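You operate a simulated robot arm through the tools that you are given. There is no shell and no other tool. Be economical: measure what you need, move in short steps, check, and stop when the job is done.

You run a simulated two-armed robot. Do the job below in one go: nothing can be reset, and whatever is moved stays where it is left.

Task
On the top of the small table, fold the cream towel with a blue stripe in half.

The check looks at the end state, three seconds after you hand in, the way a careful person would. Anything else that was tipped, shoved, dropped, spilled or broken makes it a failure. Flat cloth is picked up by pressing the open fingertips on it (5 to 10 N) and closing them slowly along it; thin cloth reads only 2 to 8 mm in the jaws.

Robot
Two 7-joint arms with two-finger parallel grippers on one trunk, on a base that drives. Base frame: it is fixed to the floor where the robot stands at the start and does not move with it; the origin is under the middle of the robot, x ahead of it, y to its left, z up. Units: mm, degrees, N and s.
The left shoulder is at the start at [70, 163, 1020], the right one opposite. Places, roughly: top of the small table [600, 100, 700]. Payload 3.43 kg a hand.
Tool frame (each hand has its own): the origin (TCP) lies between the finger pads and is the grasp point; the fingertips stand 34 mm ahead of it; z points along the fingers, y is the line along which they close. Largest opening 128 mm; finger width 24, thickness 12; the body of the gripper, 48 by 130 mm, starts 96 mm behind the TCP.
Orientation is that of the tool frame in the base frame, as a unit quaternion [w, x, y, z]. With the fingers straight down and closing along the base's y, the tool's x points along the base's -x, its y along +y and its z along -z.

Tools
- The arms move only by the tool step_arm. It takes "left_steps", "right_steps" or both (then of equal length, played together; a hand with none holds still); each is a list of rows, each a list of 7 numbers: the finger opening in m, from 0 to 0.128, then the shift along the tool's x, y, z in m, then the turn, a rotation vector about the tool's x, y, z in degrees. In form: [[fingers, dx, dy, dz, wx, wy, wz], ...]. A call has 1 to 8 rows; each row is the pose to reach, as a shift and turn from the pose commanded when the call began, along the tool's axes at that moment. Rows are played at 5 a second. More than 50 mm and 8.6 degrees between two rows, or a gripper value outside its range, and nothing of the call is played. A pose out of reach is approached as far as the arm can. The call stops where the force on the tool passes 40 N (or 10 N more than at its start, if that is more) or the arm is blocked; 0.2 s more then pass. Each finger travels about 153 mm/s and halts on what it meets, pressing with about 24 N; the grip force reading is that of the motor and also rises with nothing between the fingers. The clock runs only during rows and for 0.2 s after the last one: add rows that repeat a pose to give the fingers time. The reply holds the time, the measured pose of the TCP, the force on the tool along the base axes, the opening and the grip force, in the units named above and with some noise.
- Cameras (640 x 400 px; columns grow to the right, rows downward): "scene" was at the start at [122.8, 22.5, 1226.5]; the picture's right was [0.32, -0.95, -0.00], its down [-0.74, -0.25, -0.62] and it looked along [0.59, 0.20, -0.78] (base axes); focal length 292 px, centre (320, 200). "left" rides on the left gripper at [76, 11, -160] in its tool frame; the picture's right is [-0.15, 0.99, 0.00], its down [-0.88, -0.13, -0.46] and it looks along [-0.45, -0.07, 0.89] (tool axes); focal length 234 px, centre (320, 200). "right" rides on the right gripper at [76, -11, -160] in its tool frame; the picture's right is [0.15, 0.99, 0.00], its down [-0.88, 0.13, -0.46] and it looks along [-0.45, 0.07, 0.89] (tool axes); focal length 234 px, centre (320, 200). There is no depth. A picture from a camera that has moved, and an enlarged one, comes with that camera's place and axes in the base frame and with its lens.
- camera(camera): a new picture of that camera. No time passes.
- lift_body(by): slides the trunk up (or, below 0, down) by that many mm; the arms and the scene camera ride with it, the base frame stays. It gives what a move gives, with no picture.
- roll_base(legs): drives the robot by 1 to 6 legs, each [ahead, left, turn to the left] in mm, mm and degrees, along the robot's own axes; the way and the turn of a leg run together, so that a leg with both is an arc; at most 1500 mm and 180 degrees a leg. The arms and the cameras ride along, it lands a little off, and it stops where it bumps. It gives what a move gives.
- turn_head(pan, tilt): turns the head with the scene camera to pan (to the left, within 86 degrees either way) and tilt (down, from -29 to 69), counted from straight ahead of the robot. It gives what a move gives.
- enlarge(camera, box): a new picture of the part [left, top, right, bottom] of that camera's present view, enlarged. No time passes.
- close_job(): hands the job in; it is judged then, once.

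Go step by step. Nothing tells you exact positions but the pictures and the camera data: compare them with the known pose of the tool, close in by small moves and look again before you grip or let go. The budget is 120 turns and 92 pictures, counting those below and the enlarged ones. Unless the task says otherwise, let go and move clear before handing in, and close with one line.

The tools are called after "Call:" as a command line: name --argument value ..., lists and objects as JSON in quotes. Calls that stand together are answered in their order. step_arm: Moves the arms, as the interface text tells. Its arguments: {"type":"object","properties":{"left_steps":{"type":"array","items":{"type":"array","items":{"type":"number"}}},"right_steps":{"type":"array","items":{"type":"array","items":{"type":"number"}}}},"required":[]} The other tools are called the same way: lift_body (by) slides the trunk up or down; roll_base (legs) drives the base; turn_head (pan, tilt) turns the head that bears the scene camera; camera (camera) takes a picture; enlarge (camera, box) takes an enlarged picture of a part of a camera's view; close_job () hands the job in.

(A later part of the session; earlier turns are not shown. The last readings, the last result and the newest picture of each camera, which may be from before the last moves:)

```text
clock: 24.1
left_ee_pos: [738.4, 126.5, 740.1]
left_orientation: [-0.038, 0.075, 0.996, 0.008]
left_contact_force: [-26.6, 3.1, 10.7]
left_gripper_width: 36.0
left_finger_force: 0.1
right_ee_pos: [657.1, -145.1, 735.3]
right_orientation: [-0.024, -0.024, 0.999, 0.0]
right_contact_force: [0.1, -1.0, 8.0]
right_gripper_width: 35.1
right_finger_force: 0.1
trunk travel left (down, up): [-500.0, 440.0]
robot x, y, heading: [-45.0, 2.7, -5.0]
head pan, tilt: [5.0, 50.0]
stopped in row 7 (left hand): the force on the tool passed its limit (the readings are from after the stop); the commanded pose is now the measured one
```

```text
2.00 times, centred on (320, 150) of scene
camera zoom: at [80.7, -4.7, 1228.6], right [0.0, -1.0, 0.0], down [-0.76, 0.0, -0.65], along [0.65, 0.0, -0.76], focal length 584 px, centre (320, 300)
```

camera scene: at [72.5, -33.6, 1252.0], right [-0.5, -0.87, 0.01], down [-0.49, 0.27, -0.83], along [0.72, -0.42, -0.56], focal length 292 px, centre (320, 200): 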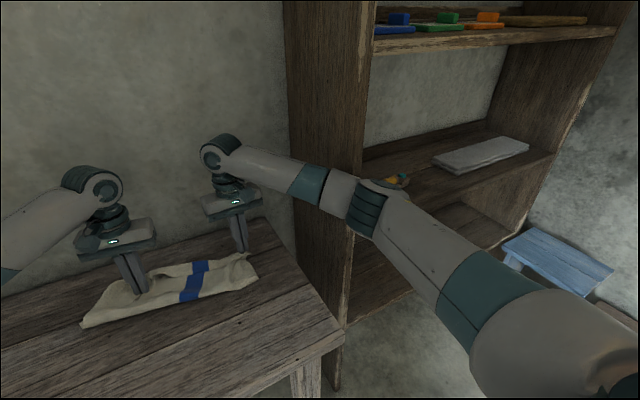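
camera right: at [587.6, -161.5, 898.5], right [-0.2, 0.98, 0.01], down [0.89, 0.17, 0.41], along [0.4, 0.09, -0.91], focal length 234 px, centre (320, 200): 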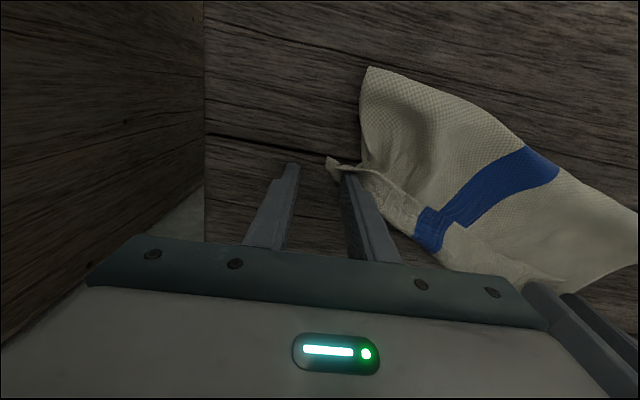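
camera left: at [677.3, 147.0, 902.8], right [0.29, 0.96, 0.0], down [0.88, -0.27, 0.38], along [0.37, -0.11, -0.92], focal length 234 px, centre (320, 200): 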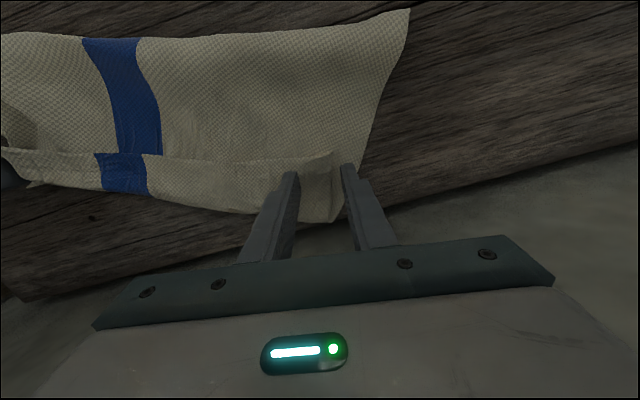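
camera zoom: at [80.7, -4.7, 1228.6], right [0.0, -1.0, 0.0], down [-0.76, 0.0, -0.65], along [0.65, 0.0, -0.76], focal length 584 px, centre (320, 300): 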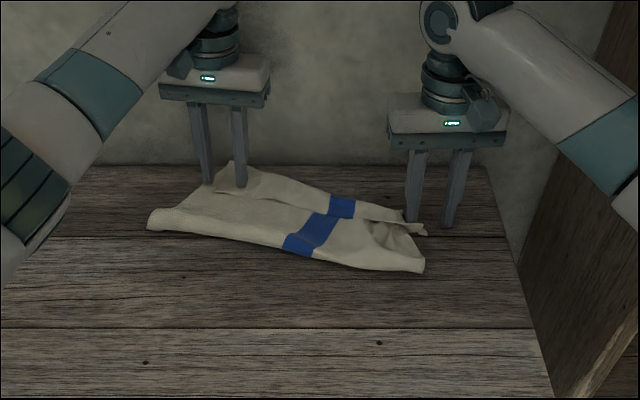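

Both are released, but the left hand feels −26 N in x, probably from the wall just behind it. I'll raise both hands with a slight pull toward the robot.

Call:
step_arm --left_steps '[[0.036, 0.002, 0, -0.006, 0, 0, 0], [0.036, 0.006, 0, -0.018, 0, 0, 0], [0.036, 0.016, 0, -0.035, 0, 0, 0], [0.036, 0.03, 0, -0.055, 0, 0, 0], [0.036, 0.045, 0, -0.075, 0, 0, 0]]' --right_steps '[[0.036, 0, 0, -0.006, 0, 0, 0], [0.036, 0, 0, -0.018, 0, 0, 0], [0.036, 0, 0, -0.035, 0, 0, 0], [0.036, 0.005, 0, -0.05, 0, 0, 0], [0.036, 0.01, 0, -0.065, 0, 0, 0]]'

Call:
camera --camera "left"

Call:
camera --camera "right"

Call:
camera --camera "scene"

```text
clock: 25.3
left_ee_pos: [702.9, 134.6, 814.0]
left_orientation: [-0.042, 0.074, 0.996, 0.006]
left_contact_force: [0.3, 0.0, -0.4]
left_gripper_width: 35.9
left_finger_force: 0.1
right_ee_pos: [650.9, -145.1, 798.7]
right_orientation: [-0.027, -0.025, 0.999, 0.0]
right_contact_force: [-0.2, 1.6, -0.2]
right_gripper_width: 36.1
right_finger_force: 0.0
trunk travel left (down, up): [-500.0, 440.0]
robot x, y, heading: [-45.1, -2.4, -5.3]
head pan, tilt: [5.0, 50.0]
```

```text
55 pictures are left
camera left: at [642.0, 154.2, 977.9], right [0.29, 0.96, 0.0], down [0.89, -0.27, 0.38], along [0.36, -0.11, -0.92], focal length 234 px, centre (320, 200)
```

left: 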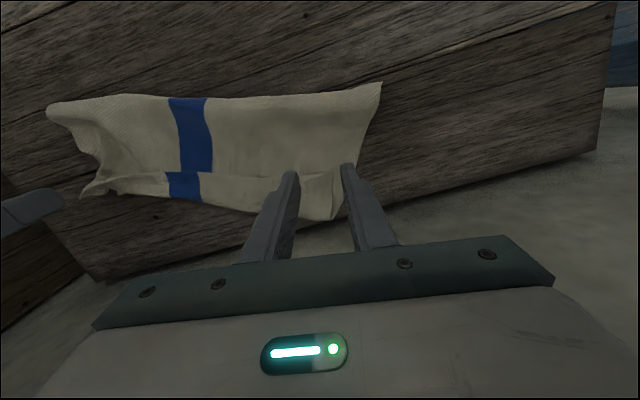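

```text
54 pictures are left
camera right: at [583.9, -160.1, 961.9], right [-0.2, 0.98, 0.01], down [0.9, 0.18, 0.41], along [0.4, 0.09, -0.91], focal length 234 px, centre (320, 200)
```

right: 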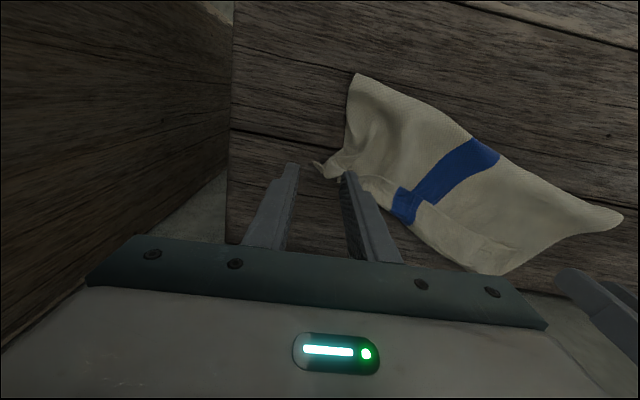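

```text
53 pictures are left
camera scene: at [85.6, -2.9, 1228.6], right [0.0, -1.0, 0.0], down [-0.77, 0.0, -0.64], along [0.64, 0.0, -0.77], focal length 292 px, centre (320, 200)
```

scene: 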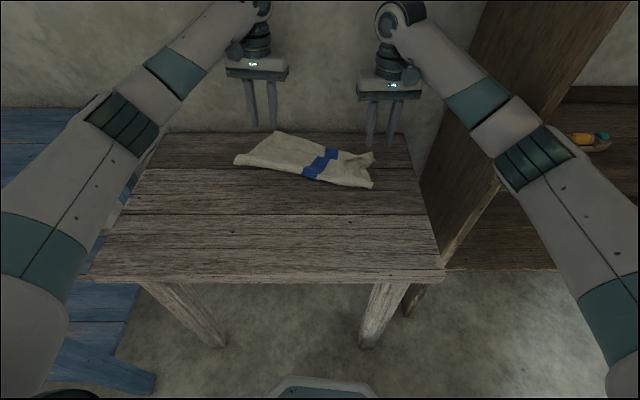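

The fold is made, but the right end is rumpled and the far edges don't match exactly. I'll draw both arms back to get a clear look before tidying.

Call:
step_arm --left_steps '[[0.036, 0.03, 0.005, -0.015, 0, 0, 0], [0.036, 0.06, 0.01, -0.03, 0, 0, 0], [0.036, 0.09, 0.015, -0.04, 0, 0, 0], [0.036, 0.12, 0.02, -0.05, 0, 0, 0], [0.036, 0.15, 0.025, -0.05, 0, 0, 0], [0.036, 0.18, 0.03, -0.05, 0, 0, 0], [0.036, 0.21, 0.035, -0.05, 0, 0, 0], [0.036, 0.24, 0.04, -0.05, 0, 0, 0]]' --right_steps '[[0.036, 0.03, 0, -0.015, 0, 0, 0], [0.036, 0.06, 0, -0.03, 0, 0, 0], [0.036, 0.09, 0, -0.04, 0, 0, 0], [0.036, 0.12, 0, -0.05, 0, 0, 0], [0.036, 0.15, 0, -0.05, 0, 0, 0], [0.036, 0.18, 0, -0.05, 0, 0, 0], [0.036, 0.21, 0, -0.05, 0, 0, 0], [0.036, 0.24, 0, -0.05, 0, 0, 0]]'

Call:
enlarge --camera "scene" --box '[200, 100, 440, 250]'

Call:
camera --camera "scene"

```text
clock: 27.1
left_ee_pos: [476.8, 203.5, 885.1]
left_orientation: [-0.041, 0.076, 0.996, 0.008]
left_contact_force: [-0.4, -0.4, 0.2]
left_gripper_width: 36.2
left_finger_force: 0.1
right_ee_pos: [415.3, -162.5, 860.2]
right_orientation: [-0.027, -0.023, 0.999, 0.0]
right_contact_force: [-0.5, 0.0, 0.2]
right_gripper_width: 36.2
right_finger_force: 0.0
trunk travel left (down, up): [-500.0, 440.0]
robot x, y, heading: [-40.1, 0.7, -5.4]
head pan, tilt: [5.0, 50.0]
```

```text
2.67 times, centred on (320, 175) of scene
camera zoom: at [86.7, -8.4, 1228.7], right [0.0, -1.0, 0.0], down [-0.77, 0.0, -0.64], along [0.64, 0.0, -0.77], focal length 778 px, centre (320, 267)
```

zoom: 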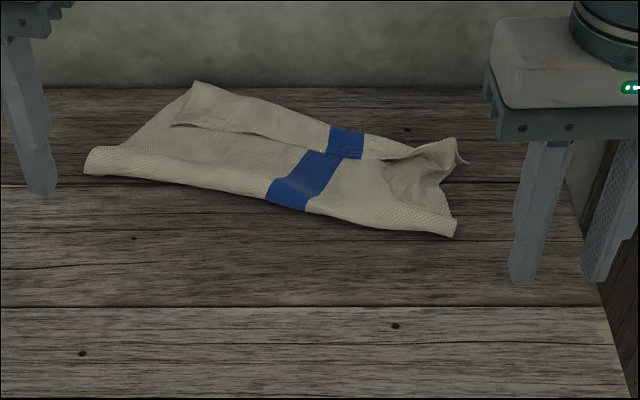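

```text
51 pictures are left
camera scene: at [86.7, -8.4, 1228.7], right [0.0, -1.0, 0.0], down [-0.77, 0.0, -0.64], along [0.64, 0.0, -0.77], focal length 292 px, centre (320, 200)
```

scene: 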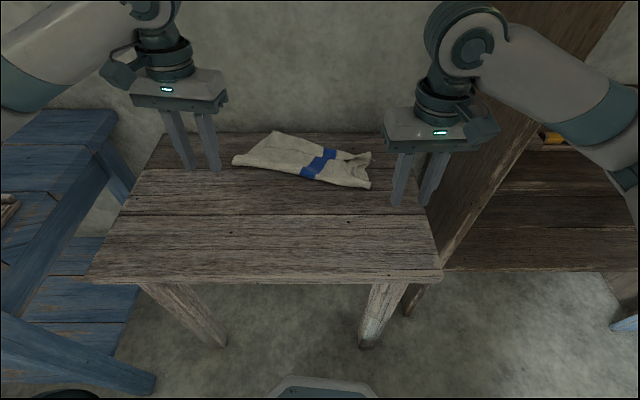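

I'll square the base up again now that the arms are clear, then use the left hand's camera for a close view of the towel.

Call:
roll_base --legs '[[0, 0, 5.4]]'

Call:
step_arm --left_steps '[[0.036, -0.015, -0.025, 0, 0, 0, 0], [0.036, -0.03, -0.05, 0, 0, 0, 0], [0.036, -0.045, -0.075, 0, 0, 0, 0], [0.036, -0.06, -0.1, 0, 0, 0, 0], [0.036, -0.07, -0.125, -0.01, 0, 0, 0], [0.036, -0.07, -0.145, -0.02, 0, 0, 0]]'

Call:
camera --camera "left"

```text
clock: 28.0
left_ee_pos: [455.5, 253.2, 884.0]
left_orientation: [-0.041, 0.028, 0.999, 0.005]
left_contact_force: [0.4, -0.4, 0.5]
left_gripper_width: 36.1
left_finger_force: 0.1
right_ee_pos: [429.3, -117.7, 859.2]
right_orientation: [-0.027, -0.069, 0.997, 0.0]
right_contact_force: [0.2, -0.4, -0.5]
right_gripper_width: 35.9
right_finger_force: 0.0
trunk travel left (down, up): [-500.0, 440.0]
robot x, y, heading: [-38.3, -1.8, 0.3]
head pan, tilt: [5.0, 50.0]
```

```text
clock: 29.4
left_ee_pos: [519.8, 102.2, 897.4]
left_orientation: [-0.042, 0.028, 0.999, 0.006]
left_contact_force: [0.1, 1.0, 0.4]
left_gripper_width: 36.0
left_finger_force: 0.2
right_ee_pos: [428.8, -118.6, 859.0]
right_orientation: [-0.027, -0.069, 0.997, 0.0]
right_contact_force: [-1.1, -1.1, -1.1]
right_gripper_width: 35.9
right_finger_force: 0.0
trunk travel left (down, up): [-500.0, 440.0]
robot x, y, heading: [-40.3, -0.9, 0.2]
head pan, tilt: [5.0, 50.0]
```

```text
50 pictures are left
camera left: at [458.0, 115.9, 1061.5], right [0.2, 0.98, 0.0], down [0.91, -0.18, 0.38], along [0.37, -0.08, -0.93], focal length 234 px, centre (320, 200)
```

left: 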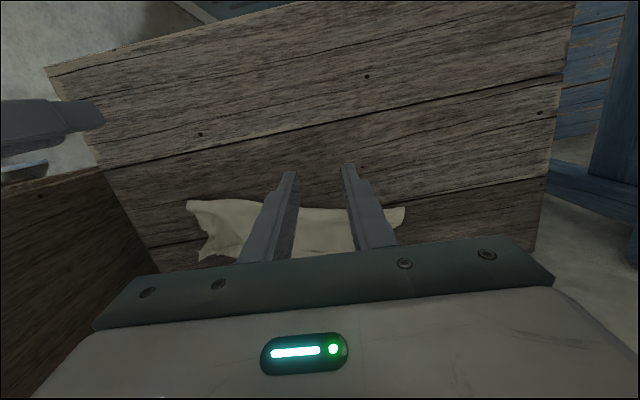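

The camera needs to be further forward; I'll move it over the towel.

Call:
step_arm --left_steps '[[0.036, -0.03, -0.015, 0, 0, 0, 0], [0.036, -0.06, -0.03, 0, 0, 0, 0], [0.036, -0.09, -0.04, 0, 0, 0, 0], [0.036, -0.12, -0.05, 0, 0, 0, 0], [0.036, -0.15, -0.06, 0.01, 0, 0, 0], [0.036, -0.18, -0.06, 0.02, 0, 0, 0]]'

Call:
enlarge --camera "left" --box '[60, 20, 480, 282]'

Call:
enlarge --camera "scene" --box '[220, 110, 396, 220]'

```text
clock: 30.8
left_ee_pos: [693.2, 33.8, 861.4]
left_orientation: [-0.043, 0.028, 0.999, 0.007]
left_contact_force: [0.6, 0.9, -1.4]
left_gripper_width: 35.8
left_finger_force: 0.0
right_ee_pos: [429.0, -117.8, 859.9]
right_orientation: [-0.027, -0.07, 0.997, 0.0]
right_contact_force: [0.7, -1.0, -0.3]
right_gripper_width: 36.1
right_finger_force: 0.1
trunk travel left (down, up): [-500.0, 440.0]
robot x, y, heading: [-44.5, -2.2, 0.3]
head pan, tilt: [5.0, 50.0]
```

```text
1.52 times, centred on (270, 151) of left
camera zoom: at [632.3, 47.3, 1024.4], right [0.2, 0.98, 0.0], down [0.91, -0.19, 0.38], along [0.37, -0.08, -0.93], focal length 357 px, centre (396, 275)
```

zoom: 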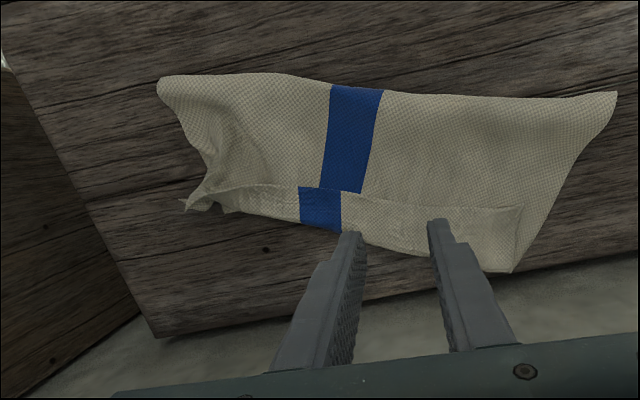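

```text
3.64 times, centred on (308, 165) of scene
camera zoom: at [87.6, 4.3, 1228.5], right [0.09, -1.0, 0.0], down [-0.76, -0.07, -0.64], along [0.64, 0.06, -0.77], focal length 1061 px, centre (364, 327)
```

zoom: 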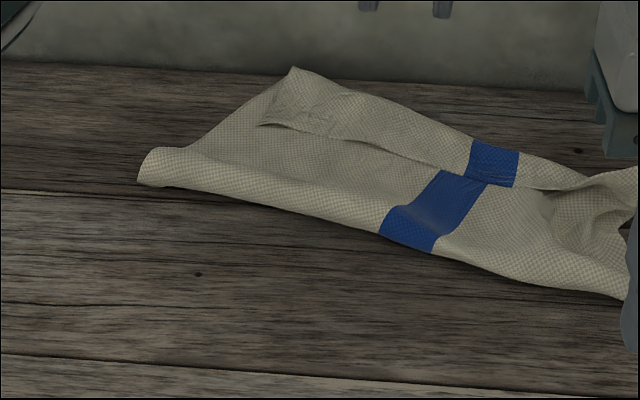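

Close up, the towel's original near edge appears turned back as a cuff on top (free edge toward me), and the whole towel is skewed and tight against the wall. I'd rather unfold it and redo it with the robot further left, so the right arm clears the shelf. I'll retract the left hand and check the floor space on the left.

Call:
step_arm --left_steps '[[0.036, 0.04, 0.02, -0.01, 0, 0, 0], [0.036, 0.08, 0.04, -0.01, 0, 0, 0], [0.036, 0.12, 0.06, -0.01, 0, 0, 0], [0.036, 0.16, 0.08, -0.01, 0, 0, 0], [0.036, 0.2, 0.1, -0.01, 0, 0, 0]]'

Call:
turn_head --pan 50 --tilt 55

Call:
camera --camera "scene"

```text
clock: 32.0
left_ee_pos: [500.2, 146.8, 888.5]
left_orientation: [-0.042, 0.028, 0.999, 0.005]
left_contact_force: [-0.8, 0.7, 0.2]
left_gripper_width: 35.9
left_finger_force: 0.0
right_ee_pos: [428.4, -118.3, 860.1]
right_orientation: [-0.026, -0.07, 0.997, -0.002]
right_contact_force: [0.1, 0.5, 0.3]
right_gripper_width: 36.0
right_finger_force: 0.0
trunk travel left (down, up): [-500.0, 440.0]
robot x, y, heading: [-40.8, -1.6, 0.2]
head pan, tilt: [5.0, 50.0]
```

```text
clock: 33.1
left_ee_pos: [500.8, 145.4, 890.4]
left_orientation: [-0.041, 0.028, 0.999, 0.005]
left_contact_force: [-0.1, -0.3, 0.2]
left_gripper_width: 35.7
left_finger_force: 0.2
right_ee_pos: [430.1, -118.1, 859.6]
right_orientation: [-0.027, -0.07, 0.997, 0.0]
right_contact_force: [1.0, 0.1, 0.2]
right_gripper_width: 35.9
right_finger_force: 0.0
trunk travel left (down, up): [-500.0, 440.0]
robot x, y, heading: [-41.9, 0.3, 0.3]
head pan, tilt: [50.0, 55.0]
```

```text
47 pictures are left
camera scene: at [56.7, 53.2, 1222.1], right [0.77, -0.64, 0.0], down [-0.52, -0.63, -0.57], along [0.37, 0.44, -0.82], focal length 292 px, centre (320, 200)
```

scene: 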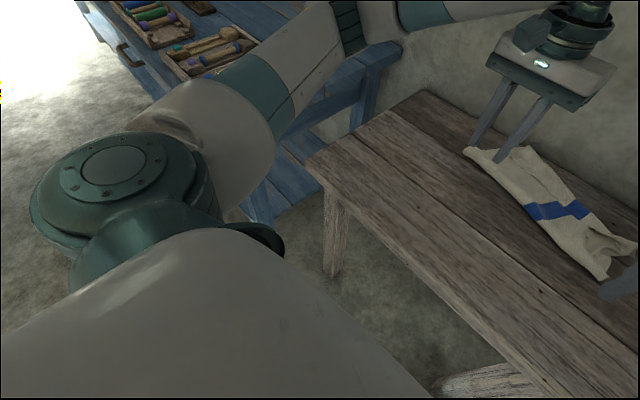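

There is plenty of room on the left. I'll shift the base 150 mm left.

Call:
roll_base --legs '[[0, 150, 0]]'

Call:
turn_head --pan -10 --tilt 48

Call:
camera --camera "scene"

```text
clock: 34.5
left_ee_pos: [500.1, 295.6, 888.1]
left_orientation: [-0.042, 0.028, 0.999, 0.005]
left_contact_force: [0.4, 0.8, 0.1]
left_gripper_width: 36.1
left_finger_force: 0.1
right_ee_pos: [429.2, 31.7, 859.5]
right_orientation: [-0.027, -0.07, 0.997, -0.001]
right_contact_force: [0.0, 0.0, 0.8]
right_gripper_width: 36.0
right_finger_force: 0.0
trunk travel left (down, up): [-500.0, 440.0]
robot x, y, heading: [-41.8, 146.2, 0.2]
head pan, tilt: [50.0, 55.0]
```

```text
clock: 35.8
left_ee_pos: [499.5, 296.1, 889.3]
left_orientation: [-0.041, 0.028, 0.999, 0.006]
left_contact_force: [0.2, -0.1, -0.3]
left_gripper_width: 36.0
left_finger_force: 0.0
right_ee_pos: [427.7, 32.2, 859.3]
right_orientation: [-0.027, -0.07, 0.997, 0.0]
right_contact_force: [-0.1, 0.0, -0.2]
right_gripper_width: 35.8
right_finger_force: 0.1
trunk travel left (down, up): [-500.0, 440.0]
robot x, y, heading: [-40.7, 149.1, 0.1]
head pan, tilt: [-10.0, 48.0]
```

```text
46 pictures are left
camera scene: at [87.5, 134.8, 1231.3], right [-0.17, -0.99, 0.0], down [-0.73, 0.13, -0.67], along [0.66, -0.11, -0.74], focal length 292 px, centre (320, 200)
```

scene: 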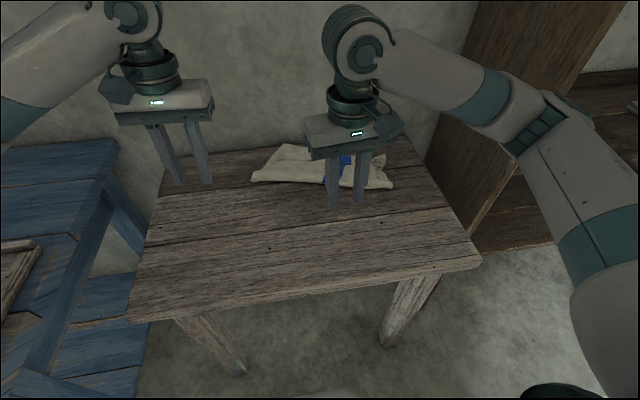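

The right arm now comes in from the left of the shelf. I'll level both hands and move them over the towel's far edge: left above (715, 125), right above (660, −125).

Call:
step_arm --left_steps '[[0.036, -0.029, -0.02, 0.0, 0.1, -0.6, -0.4], [0.036, -0.058, -0.04, 0.005, 0.15, -1.2, -0.8], [0.036, -0.087, -0.06, 0.01, 0.2, -1.8, -1.2], [0.036, -0.116, -0.08, 0.02, 0.3, -2.4, -1.6], [0.036, -0.145, -0.1, 0.03, 0.4, -3, -2], [0.036, -0.174, -0.12, 0.04, 0.5, -3.6, -2.4], [0.036, -0.203, -0.14, 0.054, 0.6, -4.2, -2.8], [0.036, -0.232, -0.1595, 0.0685, 0.6, -4.7, -3.2]]' --right_steps '[[0.036, -0.026, -0.0235, 0.0, 0, -0.4, 1], [0.036, -0.053, -0.047, 0.0, 0, -0.8, 2], [0.036, -0.079, -0.07, 0.005, 0, -1.2, 3], [0.036, -0.105, -0.094, 0.012, 0, -1.6, 4], [0.036, -0.132, -0.117, 0.02, 0, -2, 5], [0.036, -0.158, -0.141, 0.028, 0, -2.4, 6], [0.036, -0.184, -0.165, 0.036, 0, -2.8, 7], [0.036, -0.2106, -0.188, 0.0463, 0, -3.1, 8]]'

Call:
camera --camera "scene"

Call:
camera --camera "left"

Call:
camera --camera "right"

```text
clock: 37.6
left_ee_pos: [716.9, 122.7, 797.2]
left_orientation: [-0.001, 0.0, 1.0, 0.002]
left_contact_force: [0.5, 0.0, -0.3]
left_gripper_width: 36.0
left_finger_force: 0.0
right_ee_pos: [661.3, -127.0, 799.7]
right_orientation: [0.0, 0.0, 1.0, 0.0]
right_contact_force: [-0.3, 0.3, 0.0]
right_gripper_width: 36.0
right_finger_force: 0.1
trunk travel left (down, up): [-500.0, 440.0]
robot x, y, heading: [-40.5, 150.9, 0.4]
head pan, tilt: [-10.0, 48.0]
```

```text
45 pictures are left
camera scene: at [88.5, 133.1, 1231.1], right [-0.17, -0.99, 0.0], down [-0.73, 0.13, -0.67], along [0.66, -0.11, -0.74], focal length 292 px, centre (320, 200)
```

scene: 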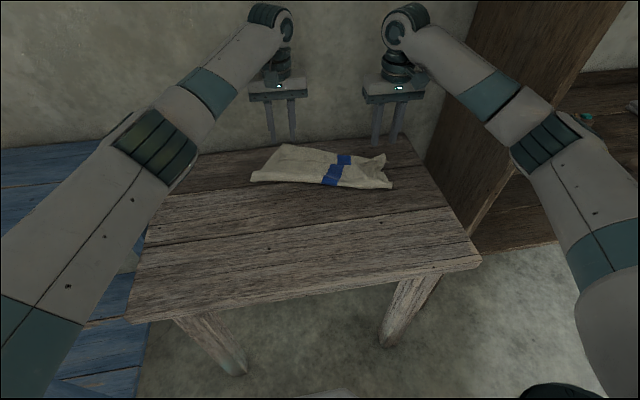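

```text
44 pictures are left
camera left: at [641.3, 134.5, 956.2], right [0.15, 0.99, 0.0], down [0.88, -0.13, 0.45], along [0.45, -0.06, -0.89], focal length 234 px, centre (320, 200)
```

left: 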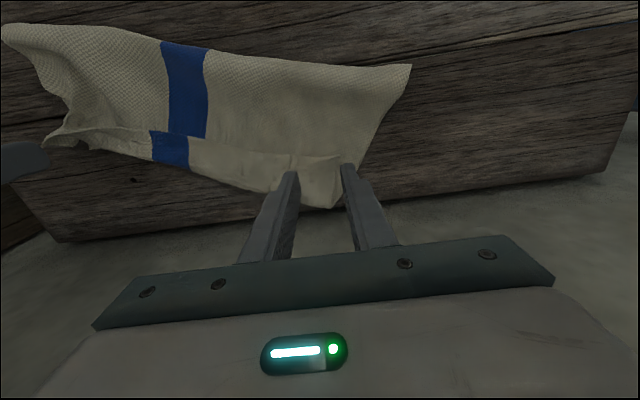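

```text
43 pictures are left
camera right: at [585.4, -138.6, 959.1], right [-0.15, 0.99, 0.0], down [0.88, 0.13, 0.45], along [0.45, 0.07, -0.89], focal length 234 px, centre (320, 200)
```

right: 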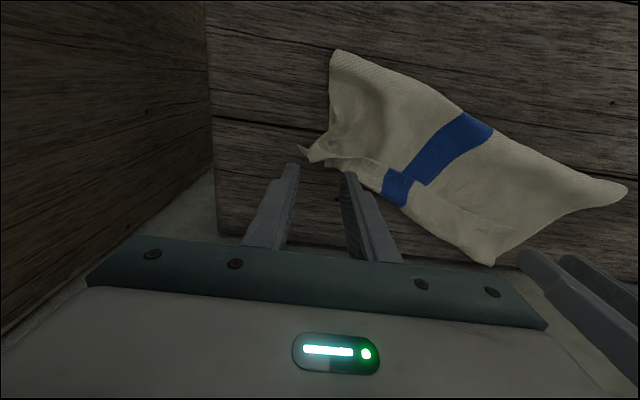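

The arms are clear of the shelf now. I'll take close-ups of both ends.

Call:
enlarge --camera "right" --box '[270, 30, 510, 180]'

Call:
enlarge --camera "left" --box '[220, 80, 428, 210]'

Call:
enlarge --camera "right" --box '[400, 130, 640, 280]'

```text
2.67 times, centred on (390, 105) of right
camera zoom: at [585.4, -138.6, 959.1], right [-0.15, 0.99, 0.0], down [0.88, 0.13, 0.45], along [0.45, 0.07, -0.89], focal length 624 px, centre (133, 453)
```

zoom: 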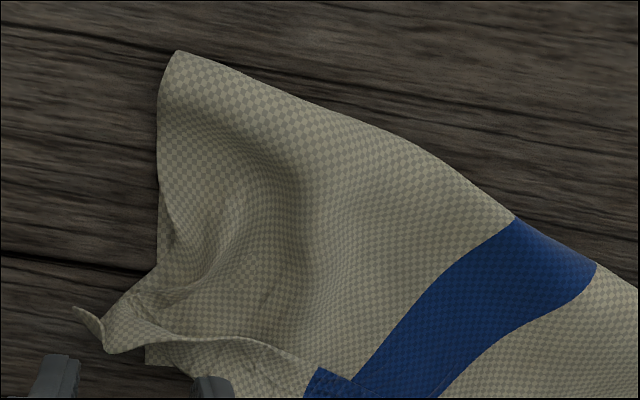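

```text
3.08 times, centred on (324, 145) of left
camera zoom: at [641.3, 134.5, 956.2], right [0.15, 0.99, 0.0], down [0.88, -0.13, 0.45], along [0.45, -0.06, -0.89], focal length 720 px, centre (308, 369)
```

zoom: 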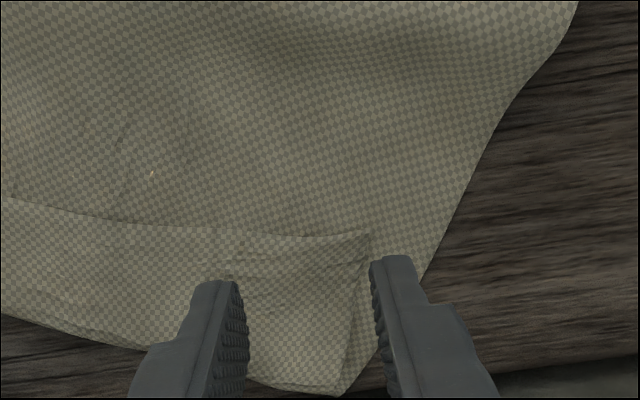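

```text
2.67 times, centred on (520, 205) of right
camera zoom: at [585.4, -138.6, 959.1], right [-0.15, 0.99, 0.0], down [0.88, 0.13, 0.45], along [0.45, 0.07, -0.89], focal length 624 px, centre (-213, 187)
```

zoom: 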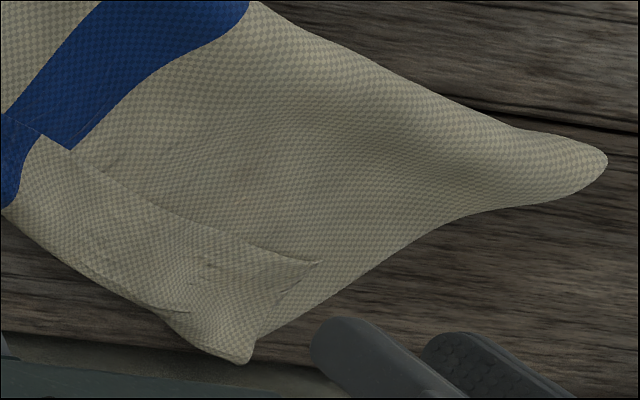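

It is a turned-back cuff about 45 mm deep, with its free edge at x≈717 on the left. I'll pinch it there with the left hand using light pressure, then lift and peel it back.

Call:
step_arm --left_steps '[[0.036, -0.012, -0.014, 0.02, 0, 0, 0], [0.036, -0.012, -0.014, 0.04, 0, 0, 0], [0.036, -0.012, -0.014, 0.052, 0, 0, 0], [0.036, -0.012, -0.014, 0.054, 0, 0, 0], [0.036, -0.012, -0.014, 0.056, 0, 0, 0], [0.036, -0.012, -0.014, 0.057, 0, 0, 0]]'

Call:
camera --camera "left"

```text
clock: 39.0
left_ee_pos: [727.8, 110.8, 742.3]
left_orientation: [0.0, 0.0, 1.0, 0.001]
left_contact_force: [-0.2, -0.3, -0.5]
left_gripper_width: 35.9
left_finger_force: 0.1
right_ee_pos: [660.5, -126.1, 800.3]
right_orientation: [0.0, 0.0, 1.0, 0.0]
right_contact_force: [0.0, -0.7, -0.2]
right_gripper_width: 35.9
right_finger_force: 0.1
trunk travel left (down, up): [-500.0, 440.0]
robot x, y, heading: [-43.4, 155.5, 0.1]
head pan, tilt: [-10.0, 48.0]
```

```text
39 pictures are left
camera left: at [652.5, 122.0, 901.3], right [0.15, 0.99, 0.0], down [0.88, -0.13, 0.45], along [0.45, -0.07, -0.89], focal length 234 px, centre (320, 200)
```

left: 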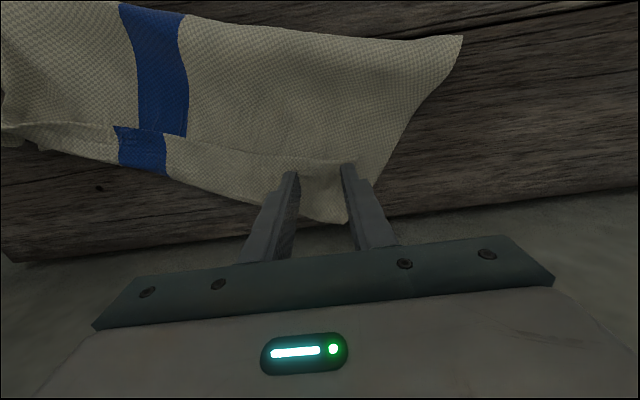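

Call:
step_arm --left_steps '[[0.036, -0.003, -0.008, 0.0, 0, 0, 0], [0.036, -0.003, -0.008, 0.0015, 0, 0, 0], [0.036, -0.003, -0.008, 0.003, 0, 0, 0], [0.036, -0.003, -0.008, 0.004, 0, 0, 0], [0.036, -0.003, -0.008, 0.004, 0, 0, 0]]'

```text
clock: 40.2
left_ee_pos: [730.5, 102.5, 739.7]
left_orientation: [-0.001, 0.001, 1.0, 0.002]
left_contact_force: [-0.6, -0.2, 1.9]
left_gripper_width: 35.9
left_finger_force: 0.3
right_ee_pos: [659.9, -125.8, 802.0]
right_orientation: [0.0, 0.0, 1.0, -0.001]
right_contact_force: [1.2, 0.5, -0.1]
right_gripper_width: 35.9
right_finger_force: 0.1
trunk travel left (down, up): [-500.0, 440.0]
robot x, y, heading: [-45.0, 148.0, 0.1]
head pan, tilt: [-10.0, 48.0]
```

Just touching at 2 N. I'll add a little pressure and close slowly.

Call:
step_arm --left_steps '[[0.036, 0, 0, 0.001, 0, 0, 0], [0.034, 0, 0, 0.0012, 0, 0, 0], [0.028, 0, 0, 0.0012, 0, 0, 0], [0.022, 0, 0, 0.0012, 0, 0, 0], [0.016, 0, 0, 0.0012, 0, 0, 0], [0.01, 0, 0, 0.0012, 0, 0, 0], [0.004, 0, 0, 0.0012, 0, 0, 0], [0.0, 0, 0, 0.0012, 0, 0, 0]]'

Call:
enlarge --camera "left" --box '[160, 40, 480, 240]'

```text
clock: 42.0
left_ee_pos: [730.6, 103.3, 738.2]
left_orientation: [-0.001, 0.0, 1.0, 0.001]
left_contact_force: [-0.8, -0.6, 0.8]
left_gripper_width: 0.2
left_finger_force: 24.3
right_ee_pos: [659.9, -125.8, 801.3]
right_orientation: [0.0, 0.0, 1.0, -0.002]
right_contact_force: [0.0, -0.1, 0.7]
right_gripper_width: 35.9
right_finger_force: 0.1
trunk travel left (down, up): [-500.0, 440.0]
robot x, y, heading: [-41.3, 146.2, 0.1]
head pan, tilt: [-10.0, 48.0]
```

```text
2.00 times, centred on (320, 140) of left
camera zoom: at [655.4, 114.1, 896.3], right [0.15, 0.99, 0.0], down [0.88, -0.13, 0.45], along [0.45, -0.07, -0.89], focal length 468 px, centre (320, 320)
```

zoom: 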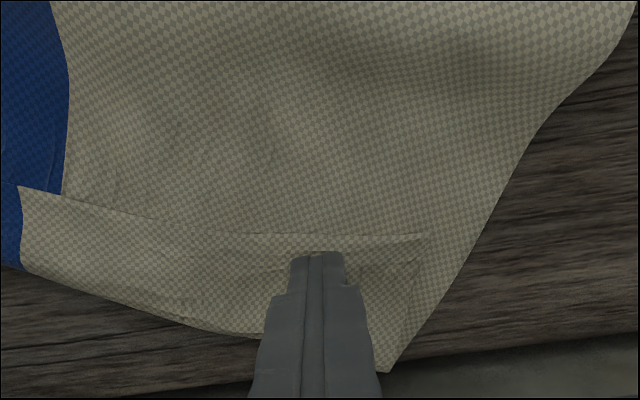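

It slipped because the pressure was too low. I'll open, press about 1.5 mm deeper, and retry.

Call:
step_arm --left_steps '[[0.0, 0, 0, -0.005, 0, 0, 0], [0.04, 0, 0, -0.005, 0, 0, 0], [0.04, 0, 0, -0.005, 0, 0, 0], [0.04, 0, 0, 0.0, 0, 0, 0], [0.04, 0, 0, 0.0012, 0, 0, 0], [0.04, 0, 0, 0.002, 0, 0, 0], [0.04, 0, 0, 0.002, 0, 0, 0]]'

```text
clock: 43.6
left_ee_pos: [731.4, 101.8, 736.1]
left_orientation: [-0.001, 0.0, 1.0, 0.002]
left_contact_force: [-0.1, -1.4, 6.9]
left_gripper_width: 40.1
left_finger_force: 0.4
right_ee_pos: [660.0, -126.3, 801.6]
right_orientation: [0.0, 0.0, 1.0, -0.001]
right_contact_force: [0.7, -0.5, 0.4]
right_gripper_width: 36.3
right_finger_force: 0.1
trunk travel left (down, up): [-500.0, 440.0]
robot x, y, heading: [-45.5, 151.6, 0.2]
head pan, tilt: [-10.0, 48.0]
```

Call:
step_arm --left_steps '[[0.036, 0, 0, 0.0005, 0, 0, 0], [0.031, 0, 0, 0.0005, 0, 0, 0], [0.026, 0, 0, 0.0005, 0, 0, 0], [0.021, 0, 0, 0.0005, 0, 0, 0], [0.015, 0, 0, 0.0005, 0, 0, 0], [0.009, 0, 0, 0.0005, 0, 0, 0], [0.0, 0, 0, 0.0005, 0, 0, 0], [0.0, 0, 0, 0.0005, 0, 0, 0]]'

Call:
enlarge --camera "left" --box '[160, 40, 480, 240]'

```text
clock: 45.4
left_ee_pos: [730.4, 103.0, 737.1]
left_orientation: [0.0, 0.0, 1.0, 0.001]
left_contact_force: [0.3, 0.7, 9.3]
left_gripper_width: 0.0
left_finger_force: 23.8
right_ee_pos: [658.4, -126.2, 801.1]
right_orientation: [0.0, 0.0, 1.0, -0.002]
right_contact_force: [0.2, -1.1, 0.5]
right_gripper_width: 36.1
right_finger_force: 0.1
trunk travel left (down, up): [-500.0, 440.0]
robot x, y, heading: [-42.8, 145.7, 0.3]
head pan, tilt: [-10.0, 48.0]
```

```text
2.00 times, centred on (320, 140) of left
camera zoom: at [654.7, 114.3, 894.4], right [0.15, 0.99, 0.0], down [0.88, -0.13, 0.45], along [0.45, -0.07, -0.89], focal length 468 px, centre (320, 320)
```

zoom: 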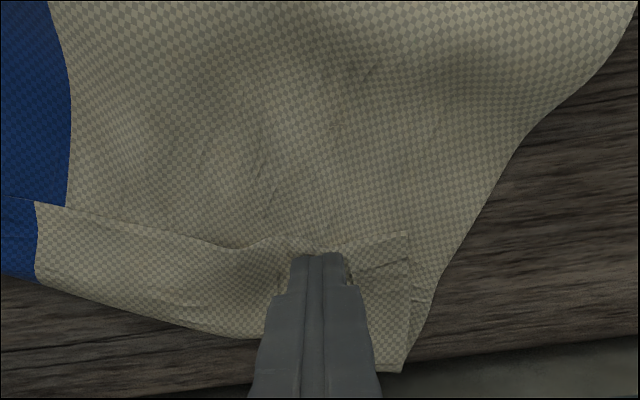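

Still 0 mm. I'll retry with about 12 N, which worked before.

Call:
step_arm --left_steps '[[0.0, 0, 0, -0.006, 0, 0, 0], [0.045, 0, 0, -0.006, 0, 0, 0], [0.045, 0, 0, -0.006, 0, 0, 0], [0.045, 0, 0, 0.0, 0, 0, 0], [0.045, 0, 0, 0.0008, 0, 0, 0], [0.045, 0, 0, 0.0016, 0, 0, 0], [0.045, 0, 0, 0.0016, 0, 0, 0]]'

Call:
step_arm --left_steps '[[0.04, 0, 0, 0, 0, 0, 0], [0.034, 0, 0, 0, 0, 0, 0], [0.028, 0, 0, 0, 0, 0, 0], [0.022, 0, 0, 0, 0, 0, 0], [0.016, 0, 0, 0, 0, 0, 0], [0.01, 0, 0, 0, 0, 0, 0], [0.0, 0, 0, 0, 0, 0, 0], [0.0, 0, 0, 0, 0, 0, 0]]'

Call:
enlarge --camera "left" --box '[160, 40, 480, 240]'

```text
clock: 47.0
left_ee_pos: [730.1, 101.7, 736.8]
left_orientation: [0.002, 0.001, 1.0, 0.0]
left_contact_force: [3.7, 0.2, 18.8]
left_gripper_width: 45.5
left_finger_force: 0.5
right_ee_pos: [660.4, -125.0, 801.2]
right_orientation: [0.0, 0.0, 1.0, -0.001]
right_contact_force: [0.0, 0.1, -0.5]
right_gripper_width: 36.1
right_finger_force: 0.0
trunk travel left (down, up): [-500.0, 440.0]
robot x, y, heading: [-43.2, 147.4, 0.6]
head pan, tilt: [-10.0, 48.0]
```

```text
clock: 48.8
left_ee_pos: [730.0, 102.5, 735.3]
left_orientation: [0.0, 0.0, 1.0, 0.001]
left_contact_force: [-0.9, -2.2, 24.7]
left_gripper_width: 3.9
left_finger_force: 23.9
right_ee_pos: [658.2, -126.2, 803.3]
right_orientation: [0.001, 0.0, 1.0, -0.001]
right_contact_force: [-0.3, 0.4, 0.5]
right_gripper_width: 36.0
right_finger_force: 0.0
trunk travel left (down, up): [-500.0, 440.0]
robot x, y, heading: [-40.6, 146.1, 0.1]
head pan, tilt: [-10.0, 48.0]
```

```text
2.00 times, centred on (320, 140) of left
camera zoom: at [653.1, 113.7, 894.2], right [0.15, 0.99, 0.0], down [0.88, -0.13, 0.46], along [0.45, -0.07, -0.89], focal length 468 px, centre (320, 320)
```

zoom: 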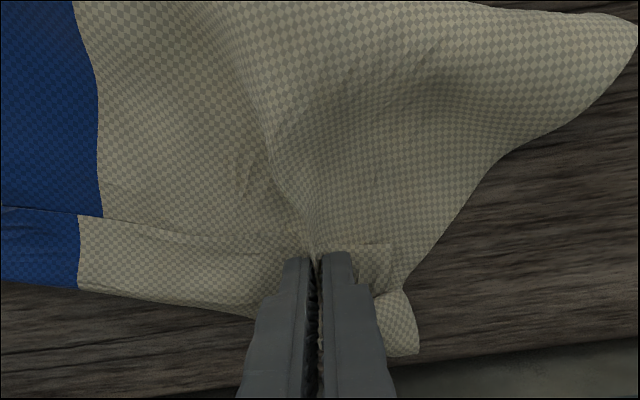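

It reads 3.9 mm, so it probably has the cuff plus the layer under it. That still lets me unfold the top half toward the robot, away from the wall, so I'll lift and draw back.

Call:
step_arm --left_steps '[[0.0, 0, 0, -0.03, 0, 0, 0], [0.0, 0.0, 0, -0.06, 0, 0, 0], [0.0, 0.03, 0.005, -0.085, 0, 0, 0], [0.0, 0.06, 0.01, -0.1, 0, 0, 0], [0.0, 0.09, 0.02, -0.105, 0, 0, 0], [0.0, 0.12, 0.03, -0.105, 0, 0, 0], [0.0, 0.15, 0.04, -0.1, 0, 0, 0]]'

Call:
camera --camera "scene"

Call:
camera --camera "left"

```text
clock: 50.4
left_ee_pos: [579.9, 142.2, 833.3]
left_orientation: [-0.001, 0.0, 1.0, 0.001]
left_contact_force: [-0.5, -0.6, -0.2]
left_gripper_width: 4.0
left_finger_force: 24.2
right_ee_pos: [659.8, -124.4, 800.6]
right_orientation: [0.0, 0.0, 1.0, -0.001]
right_contact_force: [0.3, -0.4, 0.1]
right_gripper_width: 36.1
right_finger_force: 0.0
trunk travel left (down, up): [-500.0, 440.0]
robot x, y, heading: [-40.2, 152.3, 0.4]
head pan, tilt: [-10.0, 48.0]
```

```text
35 pictures are left
camera scene: at [87.3, 135.2, 1231.3], right [-0.17, -0.99, 0.0], down [-0.73, 0.13, -0.67], along [0.66, -0.11, -0.74], focal length 292 px, centre (320, 200)
```

scene: 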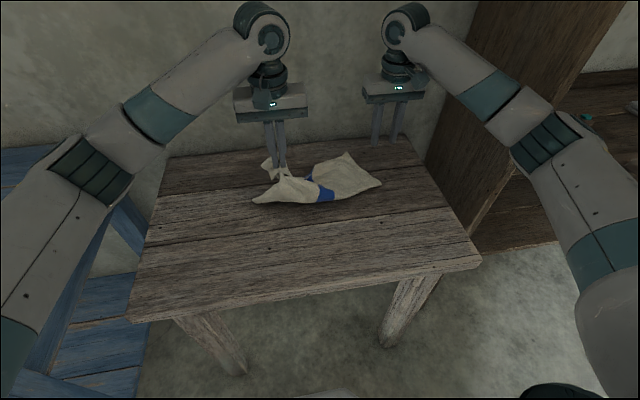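

```text
34 pictures are left
camera left: at [505.7, 153.7, 991.8], right [0.15, 0.99, 0.0], down [0.88, -0.13, 0.45], along [0.45, -0.07, -0.89], focal length 234 px, centre (320, 200)
```

left: 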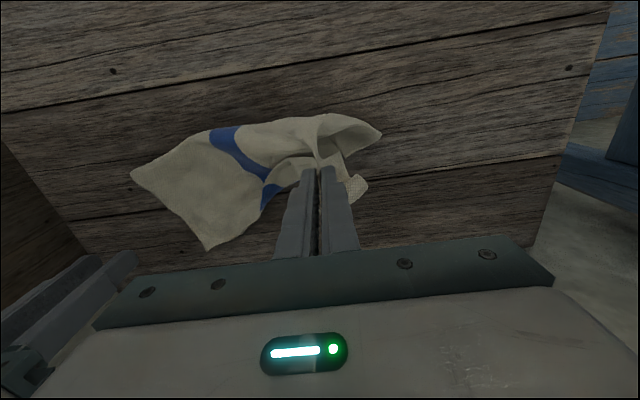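

The whole left end follows the hand. I'll keep drawing it toward the robot's near-left and set it down, so the drag straightens the cloth.

Call:
step_arm --left_steps '[[0.0, 0.025, 0.006, 0.01, 0, 0, 0], [0.0, 0.05, 0.012, 0.025, 0, 0, 0], [0.0, 0.075, 0.02, 0.04, 0, 0, 0], [0.0, 0.1, 0.03, 0.055, 0, 0, 0], [0.0, 0.125, 0.04, 0.07, 0, 0, 0], [0.0, 0.145, 0.05, 0.08, 0, 0, 0], [0.0, 0.16, 0.06, 0.085, 0, 0, 0]]' --right_steps '[[0.036, 0.0, 0, -0.03, 0, 0, 0], [0.036, 0.0, 0, -0.05, 0, 0, 0], [0.036, 0.02, 0, -0.05, 0, 0, 0], [0.036, 0.04, 0, -0.05, 0, 0, 0], [0.036, 0.06, 0, -0.05, 0, 0, 0], [0.036, 0.08, 0, -0.05, 0, 0, 0], [0.036, 0.1, 0, -0.05, 0, 0, 0]]'

Call:
enlarge --camera "scene" --box '[160, 100, 480, 300]'

Call:
camera --camera "right"

```text
clock: 52.0
left_ee_pos: [419.3, 203.8, 750.2]
left_orientation: [0.0, -0.001, 1.0, 0.001]
left_contact_force: [0.3, -0.9, 3.2]
left_gripper_width: 4.2
left_finger_force: 24.1
right_ee_pos: [559.0, -125.2, 853.3]
right_orientation: [0.001, -0.001, 1.0, -0.001]
right_contact_force: [0.1, 0.2, 0.1]
right_gripper_width: 36.0
right_finger_force: 0.0
trunk travel left (down, up): [-500.0, 440.0]
robot x, y, heading: [-42.8, 149.5, 0.2]
head pan, tilt: [-10.0, 48.0]
```

```text
2.00 times, centred on (320, 200) of scene
camera zoom: at [86.7, 134.8, 1231.5], right [-0.17, -0.99, 0.0], down [-0.73, 0.13, -0.67], along [0.66, -0.11, -0.74], focal length 584 px, centre (320, 200)
```

zoom: 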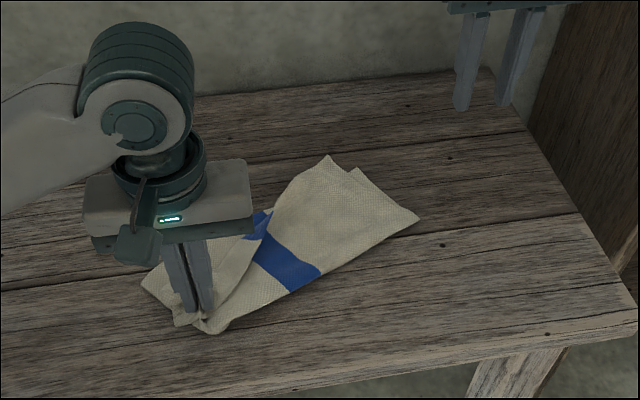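

```text
32 pictures are left
camera right: at [483.7, -136.0, 1011.5], right [-0.15, 0.99, 0.0], down [0.88, 0.13, 0.46], along [0.45, 0.07, -0.89], focal length 234 px, centre (320, 200)
```

right: 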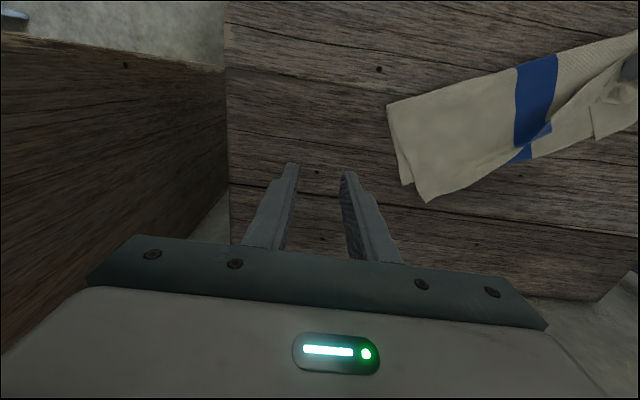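

The drag tidied the right half into a neat fold. I'll release the left hand and look.

Call:
step_arm --left_steps '[[0.0, 0, 0, 0.006, 0, 0, 0], [0.02, 0, 0, 0.006, 0, 0, 0], [0.04, 0, 0, 0.006, 0, 0, 0], [0.04, 0, 0, -0.02, 0, 0, 0], [0.04, 0, 0.02, -0.06, 0, 0, 0], [0.04, 0, 0.06, -0.1, 0, 0, 0], [0.04, 0, 0.1, -0.12, 0, 0, 0], [0.04, 0, 0.14, -0.12, 0, 0, 0]]'

Call:
enlarge --camera "scene" --box '[160, 130, 448, 310]'

```text
refused: row 6 steps farther than a row can; nothing moved
```

```text
2.22 times, centred on (304, 220) of scene
camera zoom: at [86.7, 134.8, 1231.5], right [-0.17, -0.99, 0.0], down [-0.73, 0.13, -0.67], along [0.66, -0.11, -0.74], focal length 648 px, centre (356, 156)
```

zoom: 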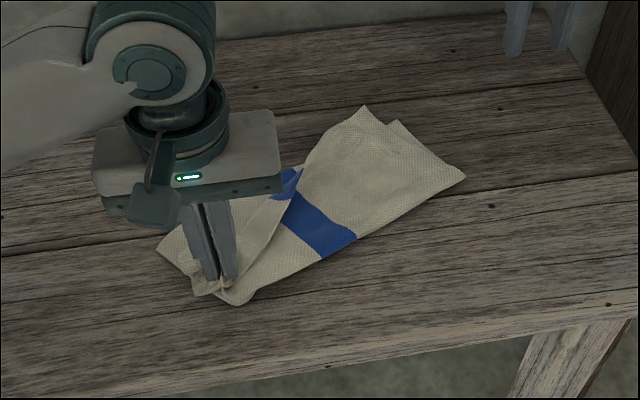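

Call:
step_arm --left_steps '[[0.0, 0, 0, 0.006, 0, 0, 0], [0.02, 0, 0, 0.006, 0, 0, 0], [0.04, 0, 0, 0.006, 0, 0, 0], [0.04, 0, 0, -0.02, 0, 0, 0], [0.04, 0, 0.02, -0.06, 0, 0, 0], [0.04, 0, 0.055, -0.09, 0, 0, 0], [0.04, 0, 0.095, -0.11, 0, 0, 0], [0.04, 0, 0.14, -0.12, 0, 0, 0]]'

Call:
enlarge --camera "scene" --box '[200, 150, 424, 290]'

```text
clock: 53.8
left_ee_pos: [420.2, 343.2, 871.3]
left_orientation: [-0.002, 0.0, 1.0, 0.0]
left_contact_force: [0.0, 0.7, -0.3]
left_gripper_width: 39.9
left_finger_force: 0.1
right_ee_pos: [560.2, -124.7, 852.1]
right_orientation: [0.0, 0.001, 1.0, -0.001]
right_contact_force: [-0.8, 1.0, 0.9]
right_gripper_width: 36.1
right_finger_force: 0.1
trunk travel left (down, up): [-500.0, 440.0]
robot x, y, heading: [-39.9, 147.9, 0.3]
head pan, tilt: [-10.0, 48.0]
```

```text
2.86 times, centred on (312, 220) of scene
camera zoom: at [86.7, 136.2, 1231.4], right [-0.17, -0.99, 0.0], down [-0.73, 0.13, -0.67], along [0.66, -0.11, -0.74], focal length 834 px, centre (343, 143)
```

zoom: 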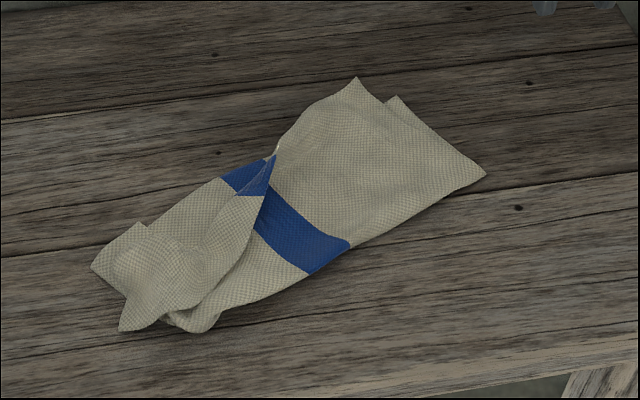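

Now the right half is a good fold (fold line from (504, −53) toward the near-left). The top layer's left part is flipped over toward me, with its corner near (409, 245). I'll take a closer look at that end with the left hand's camera.

Call:
step_arm --left_steps '[[0.04, -0.02, -0.03, 0, 0, 0, 0], [0.04, -0.04, -0.06, 0, 0, 0, 0], [0.04, -0.06, -0.095, 0, 0, 0, 0]]'

Call:
enlarge --camera "left" --box '[180, 60, 468, 240]'

```text
clock: 54.6
left_ee_pos: [481.4, 246.8, 868.5]
left_orientation: [-0.002, 0.0, 1.0, 0.002]
left_contact_force: [-0.3, 0.1, 0.5]
left_gripper_width: 40.0
left_finger_force: 0.1
right_ee_pos: [560.6, -126.2, 851.7]
right_orientation: [-0.001, 0.0, 1.0, 0.001]
right_contact_force: [0.0, -0.1, 0.2]
right_gripper_width: 36.0
right_finger_force: 0.0
trunk travel left (down, up): [-500.0, 440.0]
robot x, y, heading: [-42.1, 149.3, 0.4]
head pan, tilt: [-10.0, 48.0]
```

```text
2.22 times, centred on (324, 150) of left
camera zoom: at [406.5, 258.0, 1027.1], right [0.15, 0.99, 0.0], down [0.88, -0.13, 0.45], along [0.45, -0.06, -0.89], focal length 520 px, centre (311, 311)
```

zoom: 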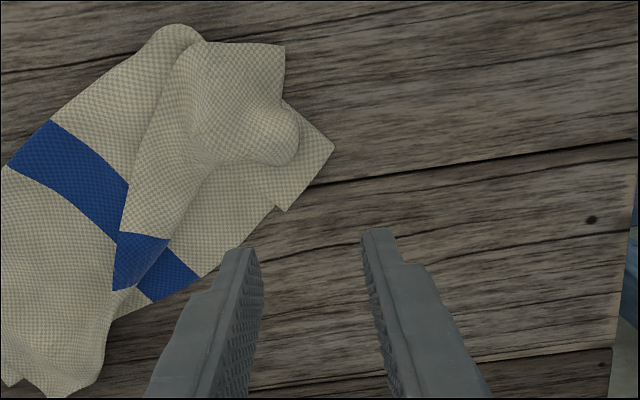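

The flap's free corner is at about (404, 245), lying over bare table. I'll pinch it there and flip it back to the far side.

Call:
step_arm --left_steps '[[0.034, 0.02, -0.009, 0.035, 0, 0, 0], [0.03, 0.04, -0.018, 0.07, 0, 0, 0], [0.028, 0.063, -0.027, 0.1, 0, 0, 0], [0.028, 0.063, -0.027, 0.118, 0, 0, 0], [0.028, 0.063, -0.027, 0.124, 0, 0, 0], [0.028, 0.063, -0.027, 0.124, 0, 0, 0]]'

Call:
enlarge --camera "left" --box '[180, 100, 436, 260]'

```text
clock: 56.0
left_ee_pos: [416.5, 220.0, 744.0]
left_orientation: [0.0, 0.0, 1.0, 0.001]
left_contact_force: [-0.1, -0.4, 1.6]
left_gripper_width: 28.0
left_finger_force: 0.2
right_ee_pos: [560.4, -124.3, 852.8]
right_orientation: [0.0, 0.001, 1.0, 0.0]
right_contact_force: [-0.2, -0.4, 0.6]
right_gripper_width: 36.1
right_finger_force: 0.1
trunk travel left (down, up): [-500.0, 440.0]
robot x, y, heading: [-42.9, 150.5, 0.4]
head pan, tilt: [-10.0, 48.0]
```

```text
2.50 times, centred on (308, 180) of left
camera zoom: at [342.0, 232.4, 903.7], right [0.15, 0.99, 0.0], down [0.88, -0.13, 0.45], along [0.45, -0.07, -0.89], focal length 585 px, centre (350, 250)
```

zoom: 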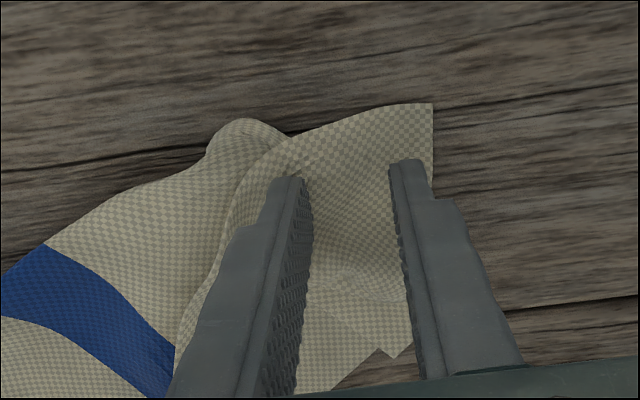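

Good alignment on the corner. I'll press down and close.

Call:
step_arm --left_steps '[[0.028, 0.004, 0, 0.004, 0, 0, 0], [0.028, 0.004, 0, 0.007, 0, 0, 0], [0.028, 0.004, 0, 0.009, 0, 0, 0], [0.028, 0.004, 0, 0.0098, 0, 0, 0], [0.028, 0.004, 0, 0.0098, 0, 0, 0]]'

Call:
step_arm --left_steps '[[0.024, 0, 0, 0, 0, 0, 0], [0.02, 0, 0, 0, 0, 0, 0], [0.016, 0, 0, 0, 0, 0, 0], [0.012, 0, 0, 0, 0, 0, 0], [0.008, 0, 0, 0, 0, 0, 0], [0.004, 0, 0, 0, 0, 0, 0], [0.0, 0, 0, 0, 0, 0, 0], [0.0, 0, 0, 0, 0, 0, 0]]'

```text
clock: 57.4
left_ee_pos: [414.7, 220.0, 738.3]
left_orientation: [0.004, 0.0, 1.0, -0.002]
left_contact_force: [-3.4, 1.3, 20.6]
left_gripper_width: 27.2
left_finger_force: 0.0
right_ee_pos: [560.7, -125.9, 852.0]
right_orientation: [0.001, -0.001, 1.0, 0.0]
right_contact_force: [-0.6, 0.5, 0.7]
right_gripper_width: 36.0
right_finger_force: 0.1
trunk travel left (down, up): [-500.0, 440.0]
robot x, y, heading: [-40.5, 149.9, 0.1]
head pan, tilt: [-10.0, 48.0]
stopped in row 5 (left hand): the force on the tool passed its limit (the readings are from after the stop); the commanded pose is now the measured one
```

```text
clock: 59.1
left_ee_pos: [414.4, 219.3, 738.5]
left_orientation: [0.003, -0.001, 1.0, -0.001]
left_contact_force: [1.4, -3.4, 33.8]
left_gripper_width: 9.6
left_finger_force: 24.4
right_ee_pos: [558.3, -125.2, 853.3]
right_orientation: [0.001, 0.0, 1.0, 0.0]
right_contact_force: [-0.3, -0.5, 0.7]
right_gripper_width: 36.0
right_finger_force: 0.1
trunk travel left (down, up): [-500.0, 440.0]
robot x, y, heading: [-41.6, 144.5, 0.1]
head pan, tilt: [-10.0, 48.0]
```

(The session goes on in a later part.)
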